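You operate a simulated robot arm through the tools that you are given. There is no shell and no other tool. Be economical: measure what you need, move in short steps, check, and stop when the job is done.

Carry out the task below with a simulated two-armed robot. There is one attempt and no reset: what you move stays moved.

Task
Put the green airing clump on the air shelf top. Take the purple buffer bottle and put it on the ribbed pad plate. Take the grey buffer bottle and leave it on the shelf of the green table. Pick up the teal sealant bottle with one hand, pass it to the other hand and put it on the cover by the keypad. Take the blue buffer bottle and put it on the low shelf of the winding table. Put the brown web from the top of the riveting bench on the brown mat and the grey web on the top of the gauging bench. Press the hold button two times. Take the grey layered flake and leave it on the clear pane. Take the teal nozzle cap and leave it on the top of the grey bench. The order is free. Set down upright: green airing clump, purple buffer bottle, grey buffer bottle, teal sealant bottle, blue buffer bottle.

Only the result counts: the job must be done as asked and must still hold three seconds after the hand-in. Knocking over, shifting, dropping, spilling or breaking anything else fails it. Lids that push on must go on centred and level and be pressed home; caps that screw on are set level and turned clockwise until they are tight.

Robot
Two 7-joint arms with two-finger parallel grippers on one trunk, on a base that drives. Base frame: it is fixed to the floor where the robot stands at the start and does not move with it; the origin is under the middle of the robot, x ahead of it, y to its left, z up. Readings come in m, degrees, newtons and seconds.
The left shoulder is at the start at [0.05, 0.165, 1.08], the right one opposite. Places, roughly: air shelf top (18x20 cm) [1.54, -3.2, 0.8]; blue buffer bottle (5x5x11 cm) [0.6, 1.5, 0.3]; brown mat (22x21 cm) [-1.02, 2.04, 0.9]; cover by the keypad [3.2, -0.8, 0.6]; green airing clump (5x5x6 cm) [0.5, 0.2, 0.8]; grey buffer bottle (5x5x11 cm) [0.6, 1.2, 0.3]; grey layered flake (20x6x3 cm) [1.4, 4.2, 0.8]; hold button [-0.9, 2.3, 0.8]; low shelf of the winding table (97x26 cm) [0.56, 3.52, 0.26]; pane (23x22x2 cm) [4.2, 3.8, 1]; purple buffer bottle (5x5x11 cm) [0.5, 1.1, 0.9]; ribbed pad plate (11x6x1 cm) [3, 5.3, 0.3]; shelf of the green table (72x18 cm) [1.48, 1.16, 0.3]; teal nozzle cap (5x5x4 cm) [-1.3, -3.3, 0.8]; teal sealant bottle (4x4x11 cm) [1.5, 0.3, 0.9]; top of the gauging bench [-1.2, -1.2, 0.8]; top of the grey bench [1.4, 0.2, 0.8]; web [-1, 1, 0.75]. Payload 3.91 kg a hand.
The TCP of each hand is the grasp point between the finger pads, 0.03 m short of the fingertips. In the tool frame z runs along the fingers and y along their closing line. The gripper opens to 0.11 m. The fingers are 0.02 m wide and 0.01 m thick; the gripper's body (0.048 by 0.112 m) begins 0.055 m behind the TCP.
Orientation is that of the tool frame in the base frame, as a unit quaternion [w, x, y, z]. With the fingers straight down and closing along the base's y, the tool's x points along the base's -x, its y along +y and its z along -z.

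Tools
- The arms move only by the tool servo_tool. It takes "left_series", "right_series" or both (then of equal length, played together; a hand with none holds still); each is a list of rows, each a list of 3 entries, a list of its own where there are three numbers: the shift along the tool's x, y, z in units of 200 mm (1.0 is 200 mm), then the turn, a rotation vector about the tool's x, y, z in units of 90 degrees (1.0 is 90 degrees), then the closure in counts, from 0 (fully open) to 255 (shut). In form: [[[tx, ty, tz], [ax, ay, az], fingers], ...]. A call has 1 to 8 rows; each row is the pose to reach, as a shift and turn from the pose commanded when the call began, along the tool's axes at that moment. A call with a number of a shift or a turn outside -1 to 1 is refused whole. Each row takes 0.2 s and may step no farther than 0.05 m and 8.6 degrees from the row before; otherwise, or with a gripper value out of range, the whole call is refused. A pose out of reach is approached as far as the arm can. The call stops where the force on the tool passes 40 N (or 10 N more than at its start, if that is more) or the arm is blocked; 0.2 s more then pass. The fingers move at their own pace (about 0.045 m/s each) and stop on an object; they squeeze with about 36 N. The grip force told is the motor's: it shows also when the fingers shut on nothing. Time passes only in rows, and 0.2 s behind the last, so rows that repeat a pose let the fingers close. The reply holds the time, the measured pose of the TCP, the force on the tool along the base axes, the opening and the grip force, in the units named above and with some noise, with the torque about the TCP (base axes, N m) and any sound that the robot's microphone picked up.
- Cameras (640 x 400 px; columns grow to the right, rows downward): "scene" is now at [0.1238, 0.015, 1.2669]; the picture's right is [0.25, -0.97, 0.00], its down [-0.55, -0.14, -0.83] and it looks along [0.80, 0.21, -0.56] (base axes); focal length 267 px, centre (320, 200). "left" rides on the left gripper at [0.073, -0.017, -0.103] in its tool frame; the picture's right is [0.23, 0.97, 0.00], its down [-0.76, 0.18, -0.62] and it looks along [-0.61, 0.14, 0.78] (tool axes); focal length 222 px, centre (320, 200). "right" rides on the right gripper at [0.072, 0.017, -0.103] in its tool frame; the picture's right is [-0.23, 0.97, 0.00], its down [-0.76, -0.18, -0.62] and it looks along [-0.61, -0.14, 0.78] (tool axes); focal length 222 px, centre (320, 200). There is no depth. A picture from a camera that has moved, and an enlarged one, comes with that camera's place and axes in the base frame and with its lens. The place of the scene camera against the robot may be out by one fixed shift of up to 0.025 m in any direction.
- get_image(camera): a new picture of that camera. No time passes.
- move_column(by): slides the trunk up (or, below 0, down) by that many m; the arms and the scene camera ride with it, the base frame stays. It gives what a move gives, with no picture.
- base_move(legs): drives the robot by 1 to 6 legs, each [ahead, left, turn to the left] in m, m and degrees, along the robot's own axes; the way and the turn of a leg run together, so that a leg with both is an arc; at most 1.5 m and 180 degrees a leg. The arms and the cameras ride along, it lands a little off, and it stops where it bumps. It gives what a move gives.
- head_to(pan, tilt): turns the head with the scene camera to pan (to the left, within 80 degrees either way) and tilt (down, from -29 to 69), counted from straight ahead of the robot. It gives what a move gives.
- enlarge(camera, box): a new picture of the part [left, top, right, bottom] of that camera's present view, enlarged. No time passes.
- close_job(): hands the job in; it is judged then, once.

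Go step by step. Nothing tells you exact positions but the pictures and the camera data: compare them with the known pose of the tool, close in by small moves and look again before you grip or let go. The budget is 525 turns and 310 pictures, counting those below and the enlarged ones. Unless the task says otherwise, let go and move clear before handing in.

The tools are called after "Request:" as name(argument=value, ...) on one line, values as JSON. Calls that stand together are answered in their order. servo_tool: Moves the arms, as the interface text tells. Its arguments: {"type":"object","properties":{"left_series":{"type":"array","items":{"type":"array"}},"right_series":{"type":"array","items":{"type":"array"}}},"required":[]} The other tools are called the same way: move_column (by) slides the trunk up or down; base_move (legs) drives the base; head_to (pan, tilt) turns the head that bears the scene camera; get_image (camera) takes a picture; enlarge (camera, box) takes an enlarged picture of a part of a camera's view; close_job () hands the job in.

At the start:

```text
t: 0.0
left_tool_pos: [0.3859, 0.3396, 1.0744]
left_tcp_rot: [0.0, 0.0, 1.0, 0.0]
left_wrist_force: [-0.3, -0.1, -0.3]
left_wrist_torque: [0.02, 0.02, 0.03]
left_finger_gap: 0.1103
left_finger_force: 0.0
right_tool_pos: [0.4919, -0.0617, 1.0584]
right_tcp_rot: [0.001, 0.001, 1.0, 0.0]
right_wrist_force: [-0.9, 0.0, 0.5]
right_wrist_torque: [-0.03, 0.0, 0.02]
right_finger_gap: 0.1096
right_finger_force: 0.1
trunk travel left (down, up): [-0.3, 0.203]
robot x, y, heading: [-0.0025, -0.0014, -0.0]
head pan, tilt: [14.6, 34.3]
```

scene: 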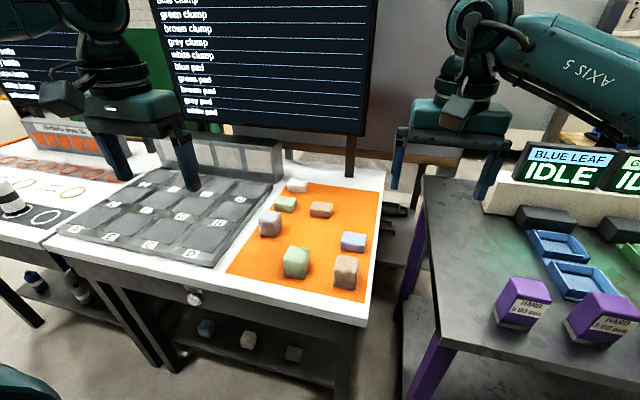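
right: 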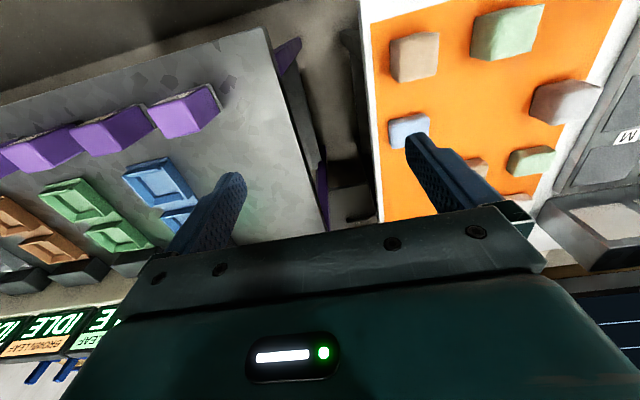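
left: 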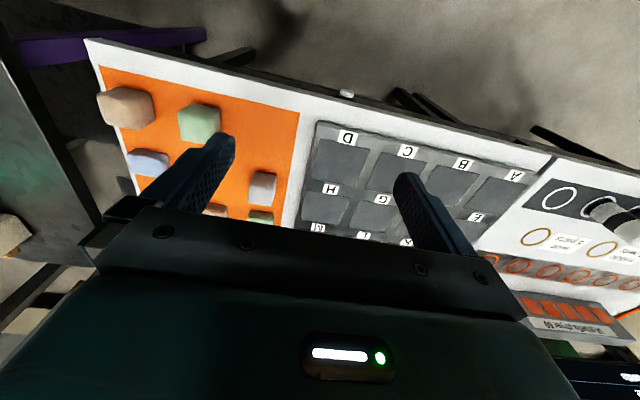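

I see the table ahead with clumps and pads on an orange mat; the large green block looks like the green clump. I'll look closer at the screen and the block first.

Request:
enlarge(camera="scene", box=[200, 160, 400, 300])

Request:
head_to(pan=14, tilt=5)

Request:
get_image(camera="scene")

```text
2.86 times, centred on (300, 230) of scene
camera zoom: at [0.1238, 0.015, 1.2669], right [0.25, -0.97, 0.0], down [-0.55, -0.14, -0.83], along [0.8, 0.21, -0.56], focal length 763 px, centre (377, 114)
```

zoom: 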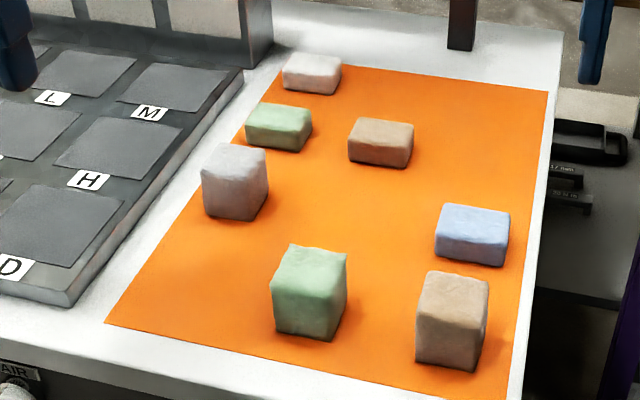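

```text
t: 0.9
left_tool_pos: [0.3858, 0.3403, 1.0738]
left_tcp_rot: [0.0, -0.001, 1.0, -0.001]
left_wrist_force: [-0.2, 0.3, -0.6]
left_wrist_torque: [-0.02, -0.01, 0.03]
left_finger_gap: 0.11
left_finger_force: 0.1
right_tool_pos: [0.4931, -0.061, 1.0582]
right_tcp_rot: [0.002, 0.001, 1.0, 0.0]
right_wrist_force: [-0.2, 0.6, 0.2]
right_wrist_torque: [0.01, 0.02, -0.01]
right_finger_gap: 0.1099
right_finger_force: 0.1
trunk travel left (down, up): [-0.3, 0.203]
robot x, y, heading: [0.0008, 0.0029, 0.2]
head pan, tilt: [14.0, 5.0]
```

```text
305 pictures are left
camera scene: at [0.1273, 0.015, 1.314], right [0.24, -0.97, 0.0], down [-0.09, -0.02, -1.0], along [0.97, 0.24, -0.09], focal length 267 px, centre (320, 200)
```

scene: 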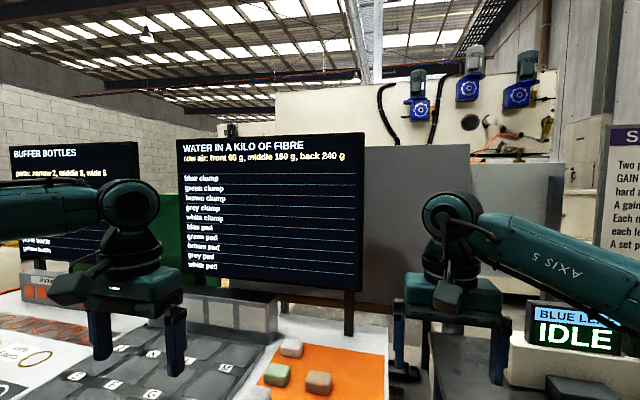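

The clump sits near [0.48, 0.16, 0.82]. Next I'll look around to map the aisles before moving.

Request:
head_to(pan=70, tilt=25)

Request:
get_image(camera="scene")

Request:
head_to(pan=-50, tilt=20)

Request:
get_image(camera="scene")

```text
t: 2.2
left_tool_pos: [0.3875, 0.3388, 1.0752]
left_tcp_rot: [0.0, -0.001, 1.0, 0.0]
left_wrist_force: [0.2, 0.7, -0.2]
left_wrist_torque: [0.03, -0.01, -0.01]
left_finger_gap: 0.1101
left_finger_force: 0.1
right_tool_pos: [0.4915, -0.0618, 1.0588]
right_tcp_rot: [0.001, 0.001, 1.0, 0.001]
right_wrist_force: [-0.5, 0.3, -0.2]
right_wrist_torque: [-0.01, 0.0, 0.03]
right_finger_gap: 0.1101
right_finger_force: 0.0
trunk travel left (down, up): [-0.3, 0.203]
robot x, y, heading: [-0.0028, -0.0033, 0.1]
head pan, tilt: [70.0, 25.0]
```

```text
304 pictures are left
camera scene: at [0.0698, 0.0794, 1.2816], right [0.94, -0.34, 0.0], down [-0.14, -0.4, -0.91], along [0.31, 0.85, -0.42], focal length 267 px, centre (320, 200)
```

scene: 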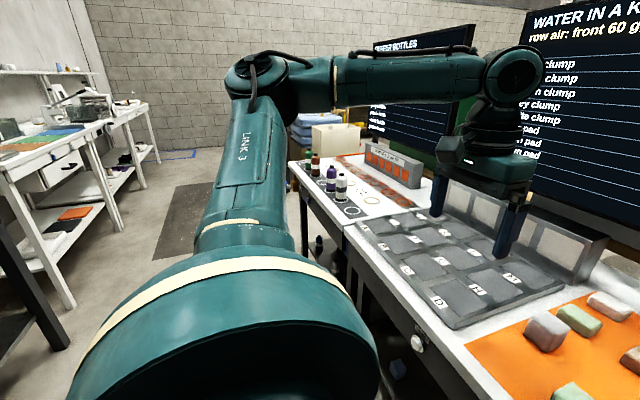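

```text
t: 4.2
left_tool_pos: [0.3869, 0.3407, 1.0745]
left_tcp_rot: [0.0, -0.001, 1.0, 0.0]
left_wrist_force: [0.3, 0.1, 0.3]
left_wrist_torque: [-0.02, -0.03, -0.02]
left_finger_gap: 0.1099
left_finger_force: 0.0
right_tool_pos: [0.4923, -0.0599, 1.0579]
right_tcp_rot: [0.001, 0.001, 1.0, 0.0]
right_wrist_force: [-0.1, 0.5, 0.0]
right_wrist_torque: [-0.01, -0.02, 0.0]
right_finger_gap: 0.1101
right_finger_force: 0.0
trunk travel left (down, up): [-0.3, 0.203]
robot x, y, heading: [-0.0022, -0.0019, 0.3]
head pan, tilt: [-50.0, 20.0]
```

```text
303 pictures are left
camera scene: at [0.0981, -0.0785, 1.2897], right [-0.77, -0.64, 0.0], down [-0.22, 0.26, -0.94], along [0.6, -0.72, -0.34], focal length 267 px, centre (320, 200)
```

scene: 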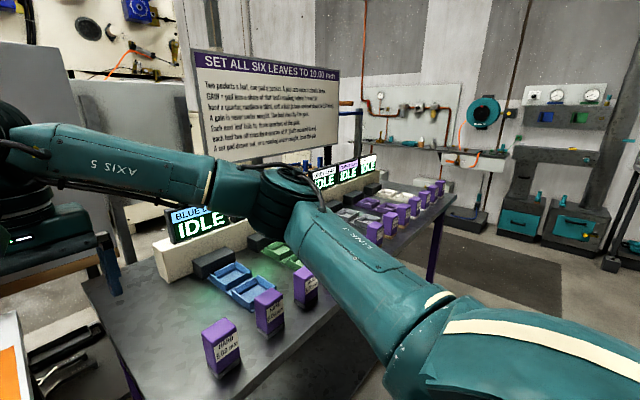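

The rooms stretch north and south; I'll take the green clump first with the left hand. I move above it and look.

Request:
servo_tool(left_series=[[[-0.08, -0.15, 0.12], [0, 0, 0], 70], [[-0.16, -0.3, 0.24], [0, 0, 0], 70], [[-0.24, -0.45, 0.36], [0, 0, 0], 70], [[-0.32, -0.6, 0.48], [0, 0, 0], 70], [[-0.41, -0.75, 0.6], [0, 0, 0], 70], [[-0.49, -0.89, 0.7], [0, 0, 0], 70]])

Request:
get_image(camera="left")

```text
t: 5.6
left_tool_pos: [0.4856, 0.1622, 0.9328]
left_tcp_rot: [0.001, -0.001, 1.0, 0.0]
left_wrist_force: [0.3, 0.7, 0.2]
left_wrist_torque: [-0.02, 0.0, 0.03]
left_finger_gap: 0.0794
left_finger_force: 0.1
right_tool_pos: [0.4923, -0.0617, 1.0587]
right_tcp_rot: [0.0, 0.001, 1.0, 0.0]
right_wrist_force: [0.1, -1.3, -0.2]
right_wrist_torque: [-0.03, -0.02, 0.03]
right_finger_gap: 0.1101
right_finger_force: 0.1
trunk travel left (down, up): [-0.3, 0.203]
robot x, y, heading: [0.0001, -0.0005, -0.2]
head pan, tilt: [-50.0, 20.0]
```

```text
302 pictures are left
camera left: at [0.4136, 0.1457, 1.0352], right [-0.23, 0.97, 0.0], down [0.76, 0.18, 0.62], along [0.61, 0.14, -0.78], focal length 222 px, centre (320, 200)
```

left: 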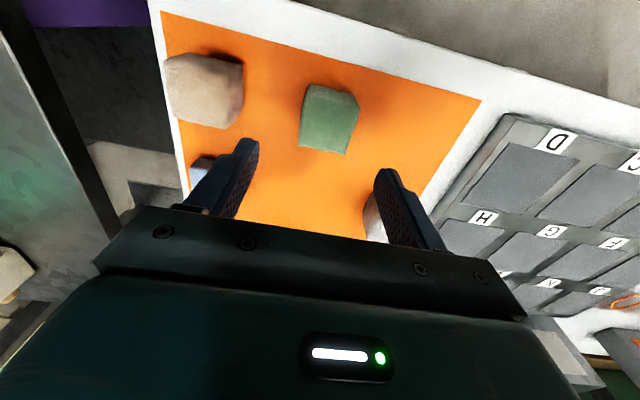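

The clump is straight to the fingers and the table top is at about z 0.80. I descend to z≈0.84 and grip.

Request:
servo_tool(left_series=[[[0.025, 0.04, 0.15], [0, 0, 0], 70], [[0.025, 0.04, 0.32], [0, 0, 0], 70], [[0.025, 0.04, 0.46], [0, 0, 0], 70], [[0.025, 0.04, 0.46], [0, 0, 0], 255], [[0.025, 0.04, 0.46], [0, 0, 0], 255], [[0.025, 0.04, 0.46], [0, 0, 0], 255], [[0.025, 0.04, 0.46], [0, 0, 0], 255]])

Request:
get_image(camera="left")

```text
t: 7.2
left_tool_pos: [0.4713, 0.1814, 0.8486]
left_tcp_rot: [0.001, -0.001, 1.0, -0.001]
left_wrist_force: [-1.1, -0.1, -0.2]
left_wrist_torque: [0.03, 0.03, 0.0]
left_finger_gap: 0.0489
left_finger_force: 35.7
left hand out of reach, approached as far as the arm can: row 2, 3, 4, 5, 6, 7
right_tool_pos: [0.4914, -0.0613, 1.059]
right_tcp_rot: [0.001, 0.001, 1.0, 0.0]
right_wrist_force: [0.4, 0.1, -0.9]
right_wrist_torque: [0.0, 0.05, -0.01]
right_finger_gap: 0.1102
right_finger_force: 0.0
trunk travel left (down, up): [-0.3, 0.203]
robot x, y, heading: [-0.0027, 0.0003, 0.0]
head pan, tilt: [-50.0, 20.0]
```

```text
301 pictures are left
camera left: at [0.399, 0.1634, 0.9506], right [-0.23, 0.97, 0.0], down [0.76, 0.18, 0.62], along [0.61, 0.14, -0.78], focal length 222 px, centre (320, 200)
```

left: 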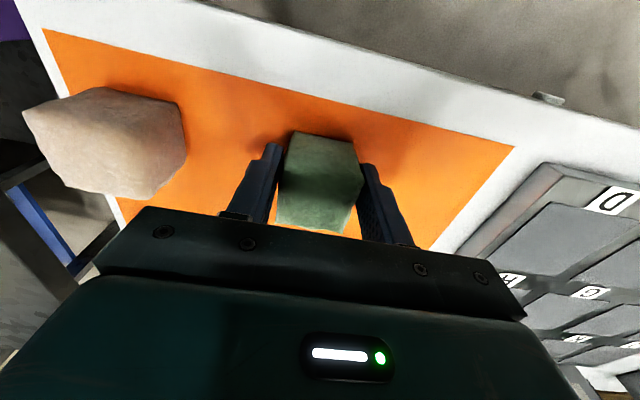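

The clump is held (49 mm). I lift it with the trunk.

Request:
move_column(by=0.12)

Request:
servo_tool(left_series=[[[0.15, 0.1, -0.1], [0, 0, 0], 255], [[0.3, 0.2, -0.2], [0, 0, 0], 255], [[0.45, 0.3, -0.3], [0, 0, 0], 255], [[0.6, 0.4, -0.4], [0, 0, 0], 255]], right_series=[[[0.2, 0, 0], [0, 0, 0], 0], [[0.4, -0.1, 0], [0, 0, 0], 0], [[0.6, -0.2, 0], [0, 0, 0], 0], [[0.8, -0.3, 0], [0, 0, 0], 0]])

Request:
get_image(camera="left")

```text
t: 8.7
left_tool_pos: [0.4717, 0.1795, 0.9678]
left_tcp_rot: [0.001, -0.001, 1.0, 0.0]
left_wrist_force: [-0.3, -0.2, -0.2]
left_wrist_torque: [0.02, -0.01, 0.02]
left_finger_gap: 0.049
left_finger_force: 36.2
right_tool_pos: [0.4922, -0.061, 1.179]
right_tcp_rot: [0.001, 0.0, 1.0, 0.0]
right_wrist_force: [-0.7, -1.7, -0.3]
right_wrist_torque: [0.02, -0.02, 0.0]
right_finger_gap: 0.1102
right_finger_force: 0.2
trunk travel left (down, up): [-0.42, 0.083]
robot x, y, heading: [0.002, -0.0018, -0.2]
head pan, tilt: [-50.0, 20.0]
```

```text
t: 9.7
left_tool_pos: [0.3486, 0.2602, 1.0478]
left_tcp_rot: [0.001, -0.001, 1.0, 0.0]
left_wrist_force: [-0.6, -0.1, 0.3]
left_wrist_torque: [0.0, -0.04, 0.01]
left_finger_gap: 0.0487
left_finger_force: 35.9
right_tool_pos: [0.3288, -0.1216, 1.1775]
right_tcp_rot: [0.001, 0.001, 1.0, -0.001]
right_wrist_force: [-1.0, 0.2, -0.4]
right_wrist_torque: [0.01, -0.02, 0.04]
right_finger_gap: 0.1099
right_finger_force: 0.2
trunk travel left (down, up): [-0.42, 0.083]
robot x, y, heading: [0.0009, -0.001, -0.1]
head pan, tilt: [-50.0, 20.0]
```

```text
300 pictures are left
camera left: at [0.2757, 0.2436, 1.1508], right [-0.23, 0.97, 0.0], down [0.76, 0.18, 0.62], along [0.61, 0.14, -0.78], focal length 222 px, centre (320, 200)
```

left: 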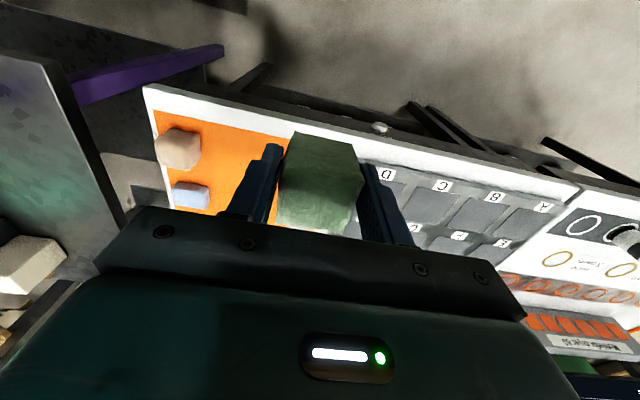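

Holding the clump clear. I back up slightly, turn right to face south and look.

Request:
base_move(legs=[[-0.15, 0, 0], [0, 0, -90]])

Request:
head_to(pan=0, tilt=20)

Request:
get_image(camera="scene")

Request:
head_to(pan=60, tilt=20)

Request:
get_image(camera="scene")

Request:
head_to(pan=-60, tilt=20)

Request:
get_image(camera="scene")

```text
t: 14.9
left_tool_pos: [0.1066, -0.3545, 1.0473]
left_tcp_rot: [0.001, 0.712, 0.702, 0.0]
left_wrist_force: [-0.4, -1.1, -0.7]
left_wrist_torque: [0.0, -0.03, 0.03]
left_finger_gap: 0.049
left_finger_force: 36.1
right_tool_pos: [-0.2759, -0.3286, 1.1779]
right_tcp_rot: [0.0, 0.712, 0.702, -0.001]
right_wrist_force: [-0.2, -0.1, 0.0]
right_wrist_torque: [0.03, 0.01, 0.0]
right_finger_gap: 0.1101
right_finger_force: 0.1
trunk travel left (down, up): [-0.42, 0.083]
robot x, y, heading: [-0.1477, 0.0009, -90.8]
head pan, tilt: [-50.0, 20.0]
```

```text
t: 16.1
left_tool_pos: [0.1069, -0.3534, 1.0472]
left_tcp_rot: [0.0, 0.712, 0.702, 0.0]
left_wrist_force: [-0.5, -0.2, -1.4]
left_wrist_torque: [0.03, 0.02, 0.01]
left_finger_gap: 0.0488
left_finger_force: 36.1
right_tool_pos: [-0.2734, -0.3287, 1.1771]
right_tcp_rot: [0.001, 0.713, 0.701, -0.001]
right_wrist_force: [0.6, -0.9, -0.4]
right_wrist_torque: [0.0, 0.06, 0.02]
right_finger_gap: 0.1099
right_finger_force: 0.2
trunk travel left (down, up): [-0.42, 0.083]
robot x, y, heading: [-0.1467, 0.0037, -90.8]
head pan, tilt: [0.0, 20.0]
```

```text
299 pictures are left
camera scene: at [-0.1422, -0.1298, 1.4097], right [-1.0, 0.01, 0.0], down [0.01, 0.34, -0.94], along [-0.01, -0.94, -0.34], focal length 267 px, centre (320, 200)
```

scene: 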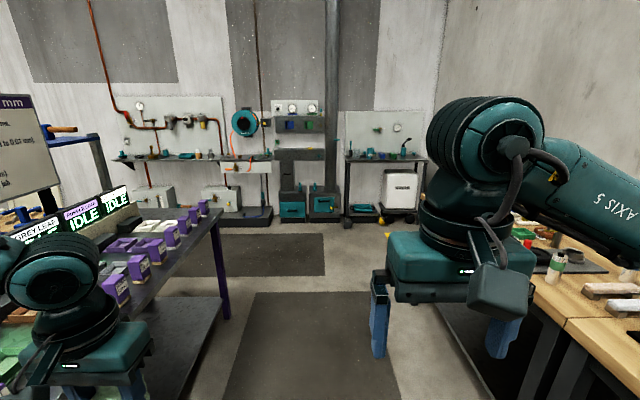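

```text
t: 17.4
left_tool_pos: [0.1051, -0.3532, 1.0484]
left_tcp_rot: [0.001, 0.711, 0.703, 0.0]
left_wrist_force: [-0.6, -0.7, -0.5]
left_wrist_torque: [-0.01, 0.04, -0.01]
left_finger_gap: 0.0489
left_finger_force: 36.5
right_tool_pos: [-0.2763, -0.3287, 1.1768]
right_tcp_rot: [0.0, 0.713, 0.702, -0.001]
right_wrist_force: [0.8, 0.9, -0.5]
right_wrist_torque: [0.01, 0.0, 0.02]
right_finger_gap: 0.1103
right_finger_force: 0.0
trunk travel left (down, up): [-0.42, 0.083]
robot x, y, heading: [-0.1514, -0.0, -90.9]
head pan, tilt: [60.0, 20.0]
```

```text
298 pictures are left
camera scene: at [-0.0609, -0.0844, 1.4097], right [-0.51, -0.86, 0.0], down [-0.29, 0.18, -0.94], along [0.81, -0.48, -0.34], focal length 267 px, centre (320, 200)
```

scene: 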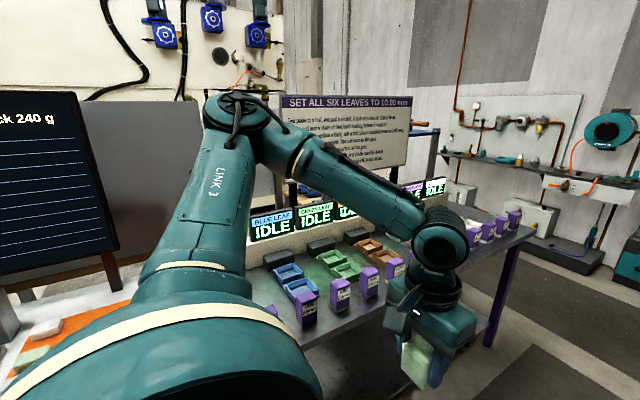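

```text
t: 19.4
left_tool_pos: [0.1063, -0.3534, 1.0482]
left_tcp_rot: [0.002, 0.711, 0.703, -0.001]
left_wrist_force: [0.1, -0.2, -0.5]
left_wrist_torque: [0.0, 0.02, -0.02]
left_finger_gap: 0.049
left_finger_force: 35.8
right_tool_pos: [-0.2756, -0.3278, 1.1788]
right_tcp_rot: [0.0, 0.713, 0.701, -0.002]
right_wrist_force: [0.7, -0.2, -0.8]
right_wrist_torque: [-0.01, -0.01, -0.01]
right_finger_gap: 0.11
right_finger_force: 0.2
trunk travel left (down, up): [-0.42, 0.083]
robot x, y, heading: [-0.1498, -0.0013, -90.9]
head pan, tilt: [-60.0, 20.0]
```

```text
297 pictures are left
camera scene: at [-0.2221, -0.0821, 1.4097], right [-0.49, 0.87, 0.0], down [0.3, 0.17, -0.94], along [-0.82, -0.46, -0.34], focal length 267 px, centre (320, 200)
```

scene: 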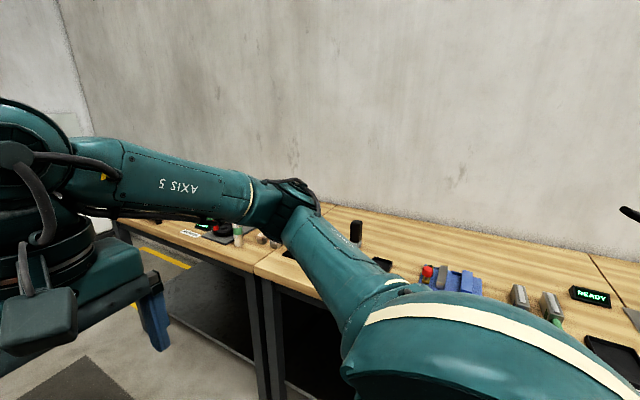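

Corridor south is clear. I drive south past the purple-legged table and look at the wall benches.

Request:
base_move(legs=[[1.4, 0, 0], [0.75, 0, 0.8]])

Request:
head_to(pan=45, tilt=20)

Request:
get_image(camera="scene")

Request:
head_to(pan=-30, tilt=20)

Request:
get_image(camera="scene")

```text
t: 30.1
left_tool_pos: [0.0883, -2.5158, 1.0484]
left_tcp_rot: [0.0, 0.71, 0.705, 0.0]
left_wrist_force: [0.7, 1.2, -0.5]
left_wrist_torque: [0.03, -0.01, 0.02]
left_finger_gap: 0.0489
left_finger_force: 36.0
right_tool_pos: [-0.2929, -2.4935, 1.1778]
right_tcp_rot: [0.0, 0.711, 0.703, -0.001]
right_wrist_force: [0.0, -0.1, -0.1]
right_wrist_torque: [0.02, 0.01, -0.01]
right_finger_gap: 0.1103
right_finger_force: 0.0
trunk travel left (down, up): [-0.42, 0.083]
robot x, y, heading: [-0.1706, -2.1615, -90.3]
head pan, tilt: [-60.0, 20.0]
```

```text
t: 31.9
left_tool_pos: [0.0888, -2.5155, 1.0471]
left_tcp_rot: [0.001, 0.709, 0.705, 0.0]
left_wrist_force: [-0.4, -0.5, 0.2]
left_wrist_torque: [0.01, -0.03, 0.0]
left_finger_gap: 0.0489
left_finger_force: 36.0
right_tool_pos: [-0.2918, -2.4926, 1.1781]
right_tcp_rot: [0.0, 0.711, 0.703, -0.001]
right_wrist_force: [-0.4, -1.9, 0.9]
right_wrist_torque: [0.0, -0.02, 0.04]
right_finger_gap: 0.11
right_finger_force: 0.0
trunk travel left (down, up): [-0.42, 0.083]
robot x, y, heading: [-0.1697, -2.1648, -90.6]
head pan, tilt: [45.0, 20.0]
```

```text
296 pictures are left
camera scene: at [-0.0947, -2.2662, 1.4097], right [-0.71, -0.7, 0.0], down [-0.24, 0.24, -0.94], along [0.66, -0.67, -0.34], focal length 267 px, centre (320, 200)
```

scene: 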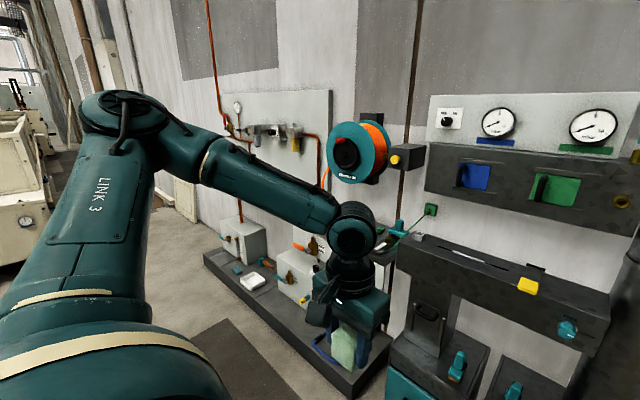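

```text
t: 33.4
left_tool_pos: [0.0877, -2.5144, 1.047]
left_tcp_rot: [0.0, 0.709, 0.705, -0.001]
left_wrist_force: [0.0, -0.4, -0.5]
left_wrist_torque: [0.0, 0.04, 0.01]
left_finger_gap: 0.0487
left_finger_force: 36.0
right_tool_pos: [-0.2921, -2.493, 1.177]
right_tcp_rot: [0.0, 0.711, 0.703, -0.001]
right_wrist_force: [-0.3, -0.3, 1.1]
right_wrist_torque: [0.0, 0.02, 0.0]
right_finger_gap: 0.1098
right_finger_force: 0.0
trunk travel left (down, up): [-0.42, 0.083]
robot x, y, heading: [-0.165, -2.1612, -90.4]
head pan, tilt: [-30.0, 20.0]
```

```text
295 pictures are left
camera scene: at [-0.2071, -2.2801, 1.4097], right [-0.86, 0.51, 0.0], down [0.17, 0.29, -0.94], along [-0.48, -0.81, -0.34], focal length 267 px, centre (320, 200)
```

scene: 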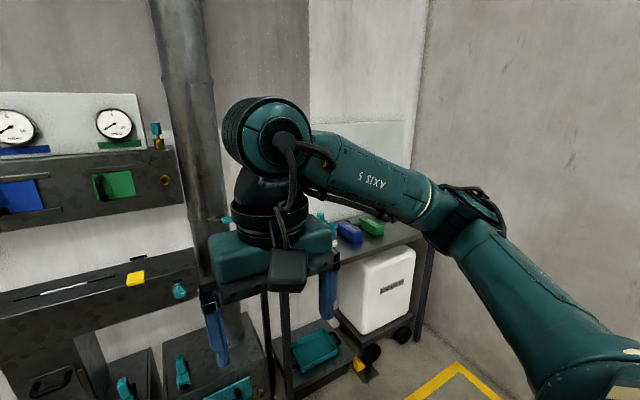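

The air shelf is to the left along the wall. I slide left (east) to x≈1.4 and look at the shelf.

Request:
base_move(legs=[[0, 1.4, 0], [0, 0.25, 0.5]])

Request:
head_to(pan=0, tilt=25)

Request:
get_image(camera="scene")

```text
t: 42.0
left_tool_pos: [1.7768, -2.5294, 1.0463]
left_tcp_rot: [0.0, 0.707, 0.707, -0.001]
left_wrist_force: [-0.2, 0.1, -1.3]
left_wrist_torque: [0.03, 0.01, 0.03]
left_finger_gap: 0.0489
left_finger_force: 36.2
right_tool_pos: [1.3947, -2.5105, 1.1772]
right_tcp_rot: [0.0, 0.707, 0.707, -0.001]
right_wrist_force: [-0.3, -0.5, 0.4]
right_wrist_torque: [-0.02, 0.02, -0.01]
right_finger_gap: 0.1099
right_finger_force: 0.1
trunk travel left (down, up): [-0.42, 0.083]
robot x, y, heading: [1.516, -2.1816, -90.1]
head pan, tilt: [-30.0, 20.0]
```

```text
t: 42.9
left_tool_pos: [1.7766, -2.5303, 1.0477]
left_tcp_rot: [0.001, 0.707, 0.707, -0.001]
left_wrist_force: [0.3, -0.7, -0.2]
left_wrist_torque: [0.0, 0.01, 0.01]
left_finger_gap: 0.049
left_finger_force: 35.9
right_tool_pos: [1.3941, -2.5098, 1.1782]
right_tcp_rot: [0.001, 0.707, 0.707, 0.001]
right_wrist_force: [-0.2, -0.1, -0.8]
right_wrist_torque: [-0.01, 0.01, 0.01]
right_finger_gap: 0.1098
right_finger_force: 0.1
trunk travel left (down, up): [-0.42, 0.083]
robot x, y, heading: [1.5186, -2.1807, -90.0]
head pan, tilt: [0.0, 25.0]
```

```text
294 pictures are left
camera scene: at [1.5256, -2.3085, 1.4016], right [-1.0, 0.0, 0.0], down [0.0, 0.42, -0.91], along [0.0, -0.91, -0.42], focal length 267 px, centre (320, 200)
```

scene: 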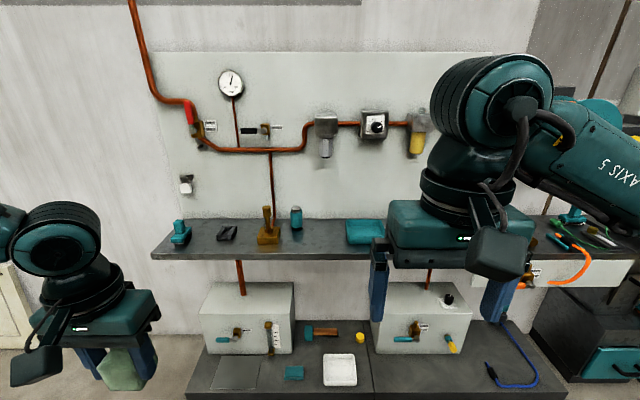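

The free area of the air shelf is between the teal cylinder and the teal tray. I move up closer in two steps with a check.

Request:
base_move(legs=[[0.35, -0.14, 0]])

Request:
head_to(pan=5, tilt=45)

Request:
get_image(camera="scene")

Request:
get_image(camera="left")

```text
t: 45.3
left_tool_pos: [1.6401, -2.8705, 1.0474]
left_tcp_rot: [0.0, 0.704, 0.71, 0.0]
left_wrist_force: [1.0, -0.5, -0.7]
left_wrist_torque: [0.01, -0.01, -0.02]
left_finger_gap: 0.0489
left_finger_force: 36.2
right_tool_pos: [1.2588, -2.8522, 1.1776]
right_tcp_rot: [0.001, 0.705, 0.709, -0.001]
right_wrist_force: [-0.5, -0.3, -0.3]
right_wrist_torque: [0.01, -0.01, 0.0]
right_finger_gap: 0.1099
right_finger_force: 0.0
trunk travel left (down, up): [-0.42, 0.083]
robot x, y, heading: [1.3773, -2.5223, -89.9]
head pan, tilt: [0.0, 25.0]
```

```text
t: 46.1
left_tool_pos: [1.6406, -2.8692, 1.0483]
left_tcp_rot: [0.001, 0.704, 0.711, -0.001]
left_wrist_force: [0.4, -0.6, -0.2]
left_wrist_torque: [0.0, 0.02, 0.0]
left_finger_gap: 0.049
left_finger_force: 36.3
right_tool_pos: [1.2591, -2.8515, 1.1765]
right_tcp_rot: [0.001, 0.705, 0.709, 0.0]
right_wrist_force: [-0.1, -0.6, -0.2]
right_wrist_torque: [0.0, -0.02, -0.02]
right_finger_gap: 0.1101
right_finger_force: 0.0
trunk travel left (down, up): [-0.42, 0.083]
robot x, y, heading: [1.377, -2.5184, -89.5]
head pan, tilt: [5.0, 45.0]
```

```text
293 pictures are left
camera scene: at [1.3944, -2.6387, 1.3711], right [-1.0, -0.09, 0.0], down [-0.07, 0.7, -0.71], along [0.07, -0.7, -0.71], focal length 267 px, centre (320, 200)
```

scene: 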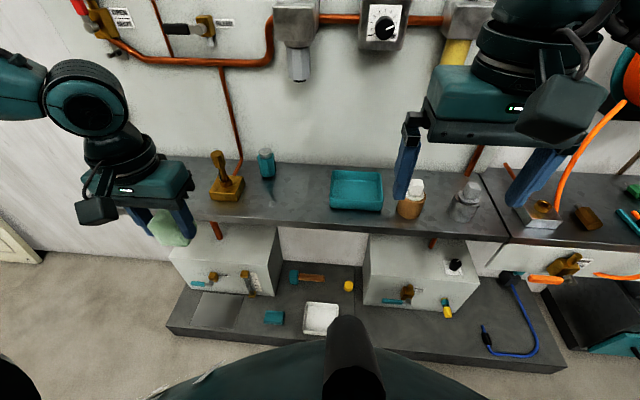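

```text
292 pictures are left
camera left: at [1.6232, -2.7966, 1.1502], right [0.97, 0.23, 0.0], down [0.18, -0.76, 0.62], along [0.15, -0.61, -0.78], focal length 222 px, centre (320, 200)
```

left: 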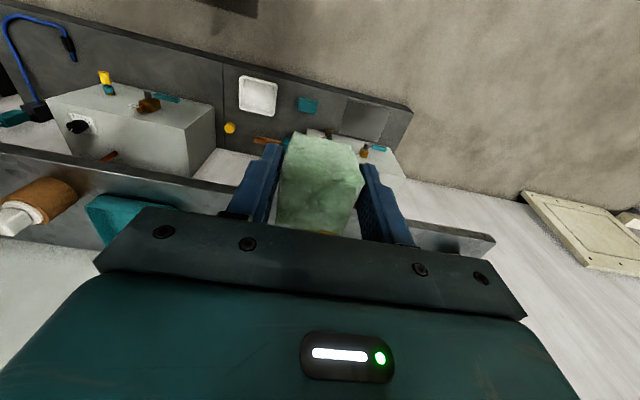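

The free spot is x≈1.53, y≈-3.18. I move ahead 0.2 m and lower the trunk to start height, then see.

Request:
base_move(legs=[[0.2, 0, 0]])

Request:
servo_tool(left_series=[[[-0.1, -0.14, 0], [0, 0, 0], 255], [[-0.2, -0.28, 0], [0, 0, 0], 255], [[-0.35, -0.42, 0], [0, 0, 0], 255], [[-0.5, -0.54, 0], [0, 0, 0], 255]])

Request:
get_image(camera="left")

Request:
get_image(camera="scene")

```text
t: 47.8
left_tool_pos: [1.64, -3.0608, 1.0482]
left_tcp_rot: [0.001, 0.705, 0.709, -0.001]
left_wrist_force: [0.0, -0.4, 0.3]
left_wrist_torque: [-0.03, 0.0, -0.03]
left_finger_gap: 0.0488
left_finger_force: 35.7
right_tool_pos: [1.2578, -3.0423, 1.1775]
right_tcp_rot: [0.001, 0.707, 0.707, -0.001]
right_wrist_force: [-0.2, 0.4, 0.2]
right_wrist_torque: [0.01, -0.03, -0.02]
right_finger_gap: 0.11
right_finger_force: 0.1
trunk travel left (down, up): [-0.42, 0.083]
robot x, y, heading: [1.3815, -2.7167, -89.9]
head pan, tilt: [5.0, 45.0]
stopped in leg 1: the robot was blocked; the commanded pose is now the measured one
```

```text
t: 48.8
left_tool_pos: [1.5327, -3.1623, 1.0463]
left_tcp_rot: [0.001, 0.705, 0.709, 0.0]
left_wrist_force: [0.4, 0.2, -0.1]
left_wrist_torque: [0.01, 0.03, -0.03]
left_finger_gap: 0.0491
left_finger_force: 35.6
right_tool_pos: [1.2579, -3.0446, 1.1759]
right_tcp_rot: [0.0, 0.707, 0.707, 0.0]
right_wrist_force: [0.6, 0.4, -0.2]
right_wrist_torque: [-0.01, 0.03, -0.01]
right_finger_gap: 0.1098
right_finger_force: 0.0
trunk travel left (down, up): [-0.42, 0.083]
robot x, y, heading: [1.381, -2.7155, -89.9]
head pan, tilt: [5.0, 45.0]
```

```text
291 pictures are left
camera left: at [1.5163, -3.0899, 1.1489], right [0.97, 0.23, 0.0], down [0.18, -0.76, 0.62], along [0.14, -0.61, -0.78], focal length 222 px, centre (320, 200)
```

left: 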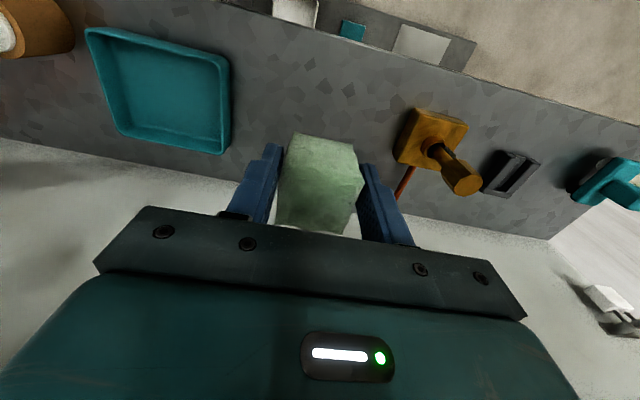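

```text
290 pictures are left
camera scene: at [1.3951, -2.8308, 1.3709], right [-1.0, -0.09, 0.0], down [-0.06, 0.7, -0.71], along [0.06, -0.7, -0.71], focal length 267 px, centre (320, 200)
```

scene: 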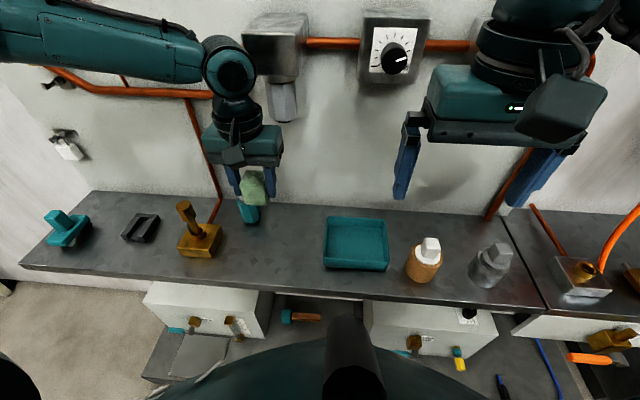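

Blocked at the plinth, but the hand already sits over the free spot. I lower the trunk and then the hand.

Request:
move_column(by=-0.12)

Request:
servo_tool(left_series=[[[0, 0, 0.15], [0, 0, 0], 255], [[0, 0, 0.28], [0, 0, 0], 255], [[0, 0, 0.34], [0, 0, 0], 255]])

Request:
get_image(camera="left")

Request:
get_image(camera="scene")

```text
t: 50.3
left_tool_pos: [1.533, -3.1622, 0.9274]
left_tcp_rot: [0.0, 0.705, 0.709, -0.001]
left_wrist_force: [-0.8, -0.2, 0.0]
left_wrist_torque: [-0.03, 0.0, 0.0]
left_finger_gap: 0.0488
left_finger_force: 36.2
right_tool_pos: [1.2592, -3.0434, 1.0569]
right_tcp_rot: [0.0, 0.707, 0.707, -0.001]
right_wrist_force: [1.3, -0.7, -0.8]
right_wrist_torque: [-0.02, 0.0, 0.02]
right_finger_gap: 0.1099
right_finger_force: 0.1
trunk travel left (down, up): [-0.3, 0.203]
robot x, y, heading: [1.3828, -2.7123, -89.7]
head pan, tilt: [5.0, 45.0]
```

```text
t: 51.1
left_tool_pos: [1.5353, -3.1605, 0.86]
left_tcp_rot: [0.0, 0.705, 0.709, -0.002]
left_wrist_force: [-0.2, -0.2, -0.2]
left_wrist_torque: [0.02, -0.01, 0.0]
left_finger_gap: 0.0489
left_finger_force: 36.7
left hand out of reach, approached as far as the arm can: row 3
right_tool_pos: [1.2581, -3.0427, 1.0572]
right_tcp_rot: [0.001, 0.707, 0.707, 0.0]
right_wrist_force: [0.1, -0.9, -0.3]
right_wrist_torque: [0.01, -0.01, 0.01]
right_finger_gap: 0.11
right_finger_force: 0.1
trunk travel left (down, up): [-0.3, 0.203]
robot x, y, heading: [1.3813, -2.7137, -89.8]
head pan, tilt: [5.0, 45.0]
```

```text
289 pictures are left
camera left: at [1.5187, -3.0876, 0.9628], right [0.97, 0.23, 0.0], down [0.18, -0.76, 0.62], along [0.14, -0.61, -0.78], focal length 222 px, centre (320, 200)
```

left: 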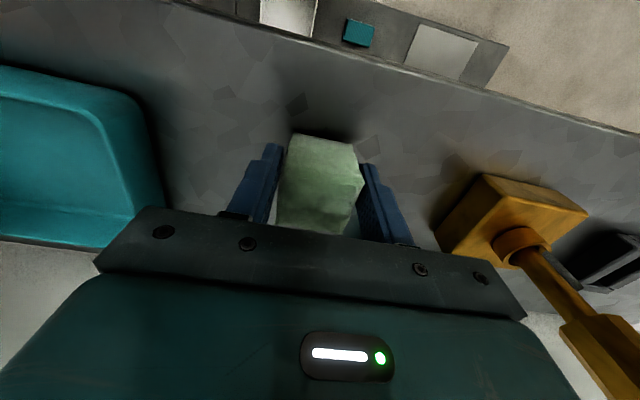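

```text
288 pictures are left
camera scene: at [1.395, -2.8299, 1.2511], right [-1.0, -0.09, 0.0], down [-0.06, 0.7, -0.71], along [0.06, -0.7, -0.71], focal length 267 px, centre (320, 200)
```

scene: 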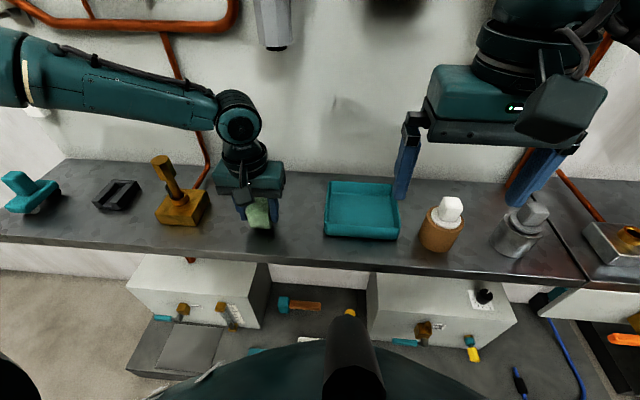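

About 1 cm to go. I lower the trunk gently until contact.

Request:
move_column(by=-0.008)

Request:
move_column(by=-0.004)

Request:
get_image(camera="left")

```text
t: 51.7
left_tool_pos: [1.5353, -3.1607, 0.8532]
left_tcp_rot: [-0.001, 0.705, 0.709, -0.001]
left_wrist_force: [0.5, 0.1, -0.4]
left_wrist_torque: [-0.02, 0.01, 0.0]
left_finger_gap: 0.0489
left_finger_force: 36.4
right_tool_pos: [1.2591, -3.0433, 1.0488]
right_tcp_rot: [0.0, 0.707, 0.707, -0.001]
right_wrist_force: [0.0, -1.3, -0.1]
right_wrist_torque: [0.01, 0.02, 0.03]
right_finger_gap: 0.11
right_finger_force: 0.0
trunk travel left (down, up): [-0.292, 0.211]
robot x, y, heading: [1.3799, -2.7092, -89.9]
head pan, tilt: [5.0, 45.0]
```

```text
t: 52.2
left_tool_pos: [1.5368, -3.1604, 0.8489]
left_tcp_rot: [0.001, 0.705, 0.709, -0.001]
left_wrist_force: [0.4, -0.7, 0.8]
left_wrist_torque: [-0.02, 0.01, -0.02]
left_finger_gap: 0.0491
left_finger_force: 36.2
right_tool_pos: [1.2586, -3.0432, 1.0448]
right_tcp_rot: [0.0, 0.707, 0.707, 0.0]
right_wrist_force: [0.5, -0.6, 0.3]
right_wrist_torque: [-0.01, -0.02, 0.01]
right_finger_gap: 0.1103
right_finger_force: 0.0
trunk travel left (down, up): [-0.288, 0.215]
robot x, y, heading: [1.3808, -2.7112, -89.8]
head pan, tilt: [5.0, 45.0]
```

```text
287 pictures are left
camera left: at [1.5188, -3.0875, 0.951], right [0.97, 0.23, 0.0], down [0.18, -0.76, 0.62], along [0.14, -0.61, -0.78], focal length 222 px, centre (320, 200)
```

left: 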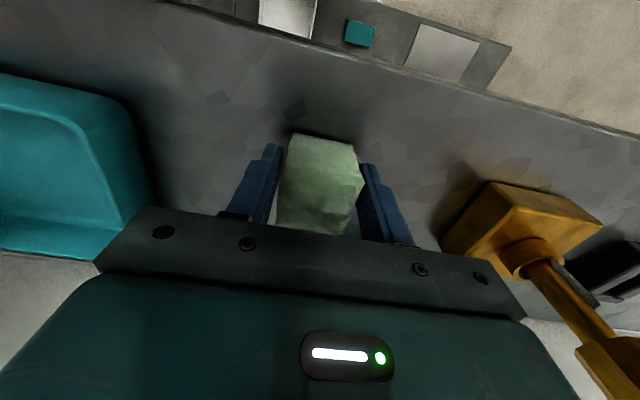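

Not quite in contact yet; I keep lowering in small steps.

Request:
move_column(by=-0.003)

Request:
move_column(by=-0.003)

Request:
move_column(by=-0.003)

```text
t: 52.7
left_tool_pos: [1.5358, -3.1605, 0.8474]
left_tcp_rot: [0.002, 0.706, 0.709, -0.003]
left_wrist_force: [2.6, 1.3, 13.9]
left_wrist_torque: [0.15, -0.18, 0.01]
left_finger_gap: 0.0491
left_finger_force: 35.7
right_tool_pos: [1.2589, -3.0423, 1.042]
right_tcp_rot: [0.001, 0.706, 0.708, 0.0]
right_wrist_force: [-0.4, -0.5, 0.0]
right_wrist_torque: [-0.03, 0.03, 0.03]
right_finger_gap: 0.1101
right_finger_force: 0.1
trunk travel left (down, up): [-0.285, 0.218]
robot x, y, heading: [1.3783, -2.7124, -89.5]
head pan, tilt: [5.0, 45.0]
```

```text
t: 53.5
left_tool_pos: [1.5345, -3.1619, 0.847]
left_tcp_rot: [0.002, 0.705, 0.709, -0.005]
left_wrist_force: [1.4, 5.0, 12.6]
left_wrist_torque: [0.43, -0.14, -0.02]
left_finger_gap: 0.0489
left_finger_force: 36.3
right_tool_pos: [1.2587, -3.0421, 1.0405]
right_tcp_rot: [0.001, 0.706, 0.708, 0.0]
right_wrist_force: [-0.4, 0.6, 0.6]
right_wrist_torque: [-0.01, -0.01, 0.02]
right_finger_gap: 0.1101
right_finger_force: 0.0
trunk travel left (down, up): [-0.282, 0.221]
robot x, y, heading: [1.3785, -2.7128, -89.8]
head pan, tilt: [5.0, 45.0]
stopped: the force on the tool passed its limit (the readings are from after the stop); the commanded pose is now the measured one
```

```text
t: 54.0
left_tool_pos: [1.5342, -3.162, 0.8468]
left_tcp_rot: [0.004, 0.704, 0.71, -0.007]
left_wrist_force: [4.8, 5.7, 37.5]
left_wrist_torque: [0.75, -0.39, -0.01]
left_finger_gap: 0.0492
left_finger_force: 35.9
right_tool_pos: [1.2576, -3.0408, 1.0382]
right_tcp_rot: [0.001, 0.707, 0.708, -0.001]
right_wrist_force: [1.0, -0.2, 0.5]
right_wrist_torque: [-0.03, 0.01, 0.0]
right_finger_gap: 0.1097
right_finger_force: 0.2
trunk travel left (down, up): [-0.279, 0.224]
robot x, y, heading: [1.3813, -2.7125, -90.1]
head pan, tilt: [5.0, 45.0]
```

Contact confirmed. I relieve the pressure, open and rise.

Request:
move_column(by=0.006)

Request:
servo_tool(left_series=[[[0, 0, 0], [0, 0, 0], 80], [[0, 0, 0], [0, 0, 0], 80], [[0, 0, 0], [0, 0, 0], 80]])

Request:
move_column(by=0.12)

Request:
get_image(camera="left")

```text
t: 54.5
left_tool_pos: [1.5353, -3.1624, 0.8471]
left_tcp_rot: [0.002, 0.706, 0.709, -0.003]
left_wrist_force: [-2.8, -0.9, 5.1]
left_wrist_torque: [-0.11, 0.09, 0.0]
left_finger_gap: 0.0489
left_finger_force: 36.5
right_tool_pos: [1.2587, -3.0434, 1.0416]
right_tcp_rot: [0.0, 0.707, 0.707, -0.001]
right_wrist_force: [0.0, 0.5, -0.2]
right_wrist_torque: [0.03, 0.03, -0.03]
right_finger_gap: 0.11
right_finger_force: 0.0
trunk travel left (down, up): [-0.285, 0.218]
robot x, y, heading: [1.3785, -2.7145, -89.7]
head pan, tilt: [5.0, 45.0]
```

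```text
t: 55.3
left_tool_pos: [1.5362, -3.1608, 0.8482]
left_tcp_rot: [0.002, 0.704, 0.71, -0.004]
left_wrist_force: [0.3, -0.2, 0.1]
left_wrist_torque: [-0.01, -0.01, -0.02]
left_finger_gap: 0.0756
left_finger_force: 0.0
right_tool_pos: [1.2596, -3.0432, 1.0427]
right_tcp_rot: [0.001, 0.706, 0.708, 0.001]
right_wrist_force: [0.0, 0.2, 0.3]
right_wrist_torque: [0.03, 0.02, 0.01]
right_finger_gap: 0.11
right_finger_force: 0.1
trunk travel left (down, up): [-0.285, 0.218]
robot x, y, heading: [1.38, -2.7111, -89.7]
head pan, tilt: [5.0, 45.0]
```

```text
t: 56.8
left_tool_pos: [1.5362, -3.1628, 0.9689]
left_tcp_rot: [0.001, 0.705, 0.709, -0.003]
left_wrist_force: [-0.3, 0.0, -0.1]
left_wrist_torque: [-0.02, 0.0, 0.0]
left_finger_gap: 0.0753
left_finger_force: 0.0
right_tool_pos: [1.2584, -3.0434, 1.1623]
right_tcp_rot: [0.001, 0.707, 0.708, 0.0]
right_wrist_force: [-0.7, 0.5, 0.5]
right_wrist_torque: [0.01, -0.02, 0.02]
right_finger_gap: 0.11
right_finger_force: 0.0
trunk travel left (down, up): [-0.405, 0.098]
robot x, y, heading: [1.3768, -2.7135, -89.6]
head pan, tilt: [5.0, 45.0]
```

```text
286 pictures are left
camera left: at [1.5188, -3.0886, 1.0705], right [0.97, 0.23, 0.0], down [0.18, -0.76, 0.63], along [0.14, -0.61, -0.78], focal length 222 px, centre (320, 200)
```

left: 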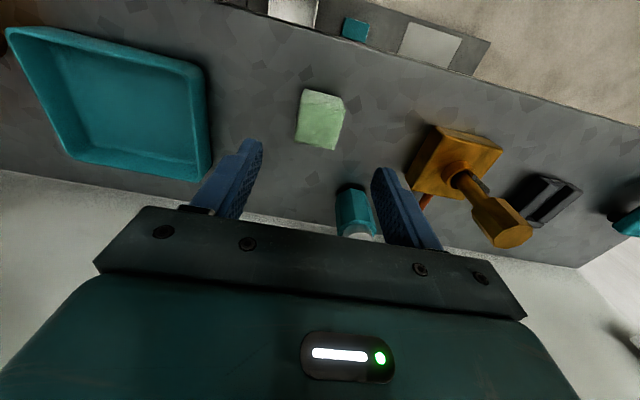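

The clump stands on the air shelf. Next is the teal nozzle cap on the west end; I back off and slide right (west).

Request:
base_move(legs=[[-0.45, 0, 0], [0, -1.5, 0], [0, -0.8, 0]])

Request:
servo_tool(left_series=[[[0.2, 0.1, -0.2], [0, 0, 0], 0], [[0.4, 0.2, -0.4], [0, 0, 0], 0], [[0.5, 0.3, -0.5], [0, 0, 0], 0]])

Request:
head_to(pan=-20, tilt=30)

Request:
get_image(camera="scene")

```text
t: 70.6
left_tool_pos: [-0.805, -2.7148, 0.9682]
left_tcp_rot: [0.002, 0.703, 0.711, -0.004]
left_wrist_force: [-0.4, -0.7, 0.5]
left_wrist_torque: [0.02, -0.01, -0.01]
left_finger_gap: 0.0756
left_finger_force: 0.0
right_tool_pos: [-1.0807, -2.5969, 1.1627]
right_tcp_rot: [0.0, 0.705, 0.71, 0.0]
right_wrist_force: [0.5, 0.4, 0.4]
right_wrist_torque: [-0.05, -0.02, -0.01]
right_finger_gap: 0.1099
right_finger_force: 0.0
trunk travel left (down, up): [-0.405, 0.098]
robot x, y, heading: [-0.9632, -2.2665, -89.5]
head pan, tilt: [5.0, 45.0]
```

```text
refused: row 1 steps farther than a row can; nothing moved
```

```text
t: 71.5
left_tool_pos: [-0.8034, -2.7137, 0.9699]
left_tcp_rot: [0.002, 0.703, 0.711, -0.004]
left_wrist_force: [-0.5, -0.7, -0.6]
left_wrist_torque: [-0.03, 0.04, 0.01]
left_finger_gap: 0.0754
left_finger_force: 0.0
right_tool_pos: [-1.0821, -2.5969, 1.1622]
right_tcp_rot: [0.0, 0.705, 0.709, 0.001]
right_wrist_force: [0.3, -0.3, 1.1]
right_wrist_torque: [0.0, 0.01, -0.01]
right_finger_gap: 0.1099
right_finger_force: 0.0
trunk travel left (down, up): [-0.405, 0.098]
robot x, y, heading: [-0.9596, -2.2669, -89.3]
head pan, tilt: [-20.0, 30.0]
```

```text
285 pictures are left
camera scene: at [-0.9836, -2.3878, 1.3791], right [-0.94, 0.33, 0.0], down [0.17, 0.47, -0.87], along [-0.29, -0.82, -0.5], focal length 267 px, centre (320, 200)
```

scene: 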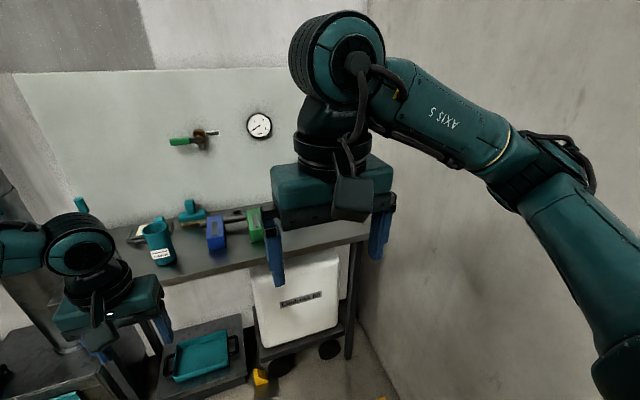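

Request:
servo_tool(right_series=[[[0.2, 0, 0], [0, 0, 0], 0], [[0.4, 0, 0], [0, 0, 0], 0], [[0.5, 0, 0], [0, 0, 0], 0]], left_series=[[[0.1, 0.05, -0.1], [0, 0, 0], 0], [[0.2, 0.15, -0.2], [0, 0, 0], 0], [[0.3, 0.25, -0.3], [0, 0, 0], 0]])

Request:
base_move(legs=[[0.15, -0.15, 0]])

Request:
head_to(pan=5, tilt=40)

Request:
get_image(camera="scene")

Request:
get_image(camera="right")

```text
t: 72.3
left_tool_pos: [-0.7538, -2.6539, 1.0279]
left_tcp_rot: [0.001, 0.704, 0.711, -0.003]
left_wrist_force: [-0.1, -0.4, 0.3]
left_wrist_torque: [-0.04, -0.02, 0.0]
left_finger_gap: 0.11
left_finger_force: 0.0
right_tool_pos: [-1.0816, -2.4965, 1.1638]
right_tcp_rot: [0.0, 0.706, 0.708, 0.0]
right_wrist_force: [0.6, 0.1, -0.5]
right_wrist_torque: [0.03, 0.03, -0.03]
right_finger_gap: 0.1099
right_finger_force: 0.0
trunk travel left (down, up): [-0.405, 0.098]
robot x, y, heading: [-0.9628, -2.2642, -89.4]
head pan, tilt: [-20.0, 30.0]
```

```text
t: 74.0
left_tool_pos: [-0.8941, -2.8031, 1.0268]
left_tcp_rot: [0.0, 0.703, 0.711, -0.007]
left_wrist_force: [-0.4, 0.1, 0.1]
left_wrist_torque: [0.04, 0.02, -0.01]
left_finger_gap: 0.11
left_finger_force: 0.0
right_tool_pos: [-1.2179, -2.6427, 1.1657]
right_tcp_rot: [-0.002, 0.7, 0.714, -0.005]
right_wrist_force: [0.6, 0.5, 0.5]
right_wrist_torque: [0.03, 0.01, 0.02]
right_finger_gap: 0.11
right_finger_force: 0.0
trunk travel left (down, up): [-0.405, 0.098]
robot x, y, heading: [-1.11, -2.4154, -89.5]
head pan, tilt: [-20.0, 30.0]
stopped in leg 1: the robot was blocked; the commanded pose is now the measured one
```

```text
t: 74.9
left_tool_pos: [-0.8936, -2.803, 1.0265]
left_tcp_rot: [-0.001, 0.704, 0.711, -0.008]
left_wrist_force: [-1.2, 0.1, 0.5]
left_wrist_torque: [-0.02, 0.03, -0.01]
left_finger_gap: 0.1101
left_finger_force: 0.1
right_tool_pos: [-1.2179, -2.6425, 1.1645]
right_tcp_rot: [-0.001, 0.702, 0.712, -0.004]
right_wrist_force: [1.0, 0.4, 0.2]
right_wrist_torque: [0.03, 0.03, -0.02]
right_finger_gap: 0.11
right_finger_force: 0.0
trunk travel left (down, up): [-0.405, 0.098]
robot x, y, heading: [-1.108, -2.4135, -89.5]
head pan, tilt: [5.0, 40.0]
```

```text
284 pictures are left
camera scene: at [-1.0821, -2.5348, 1.3641], right [-1.0, -0.09, 0.01], down [-0.07, 0.64, -0.77], along [0.07, -0.76, -0.64], focal length 267 px, centre (320, 200)
```

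scene: 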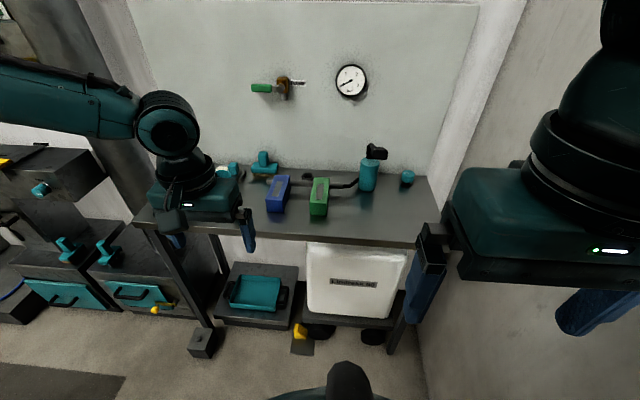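

```text
283 pictures are left
camera right: at [-1.2006, -2.5702, 1.2677], right [0.98, -0.21, -0.01], down [-0.16, -0.76, 0.63], along [-0.14, -0.61, -0.78], focal length 222 px, centre (320, 200)
```

right: 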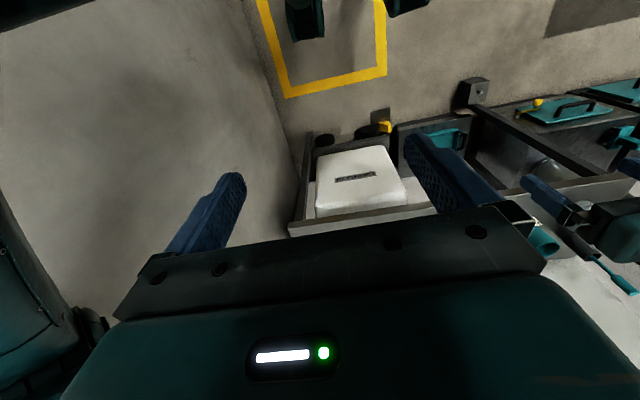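

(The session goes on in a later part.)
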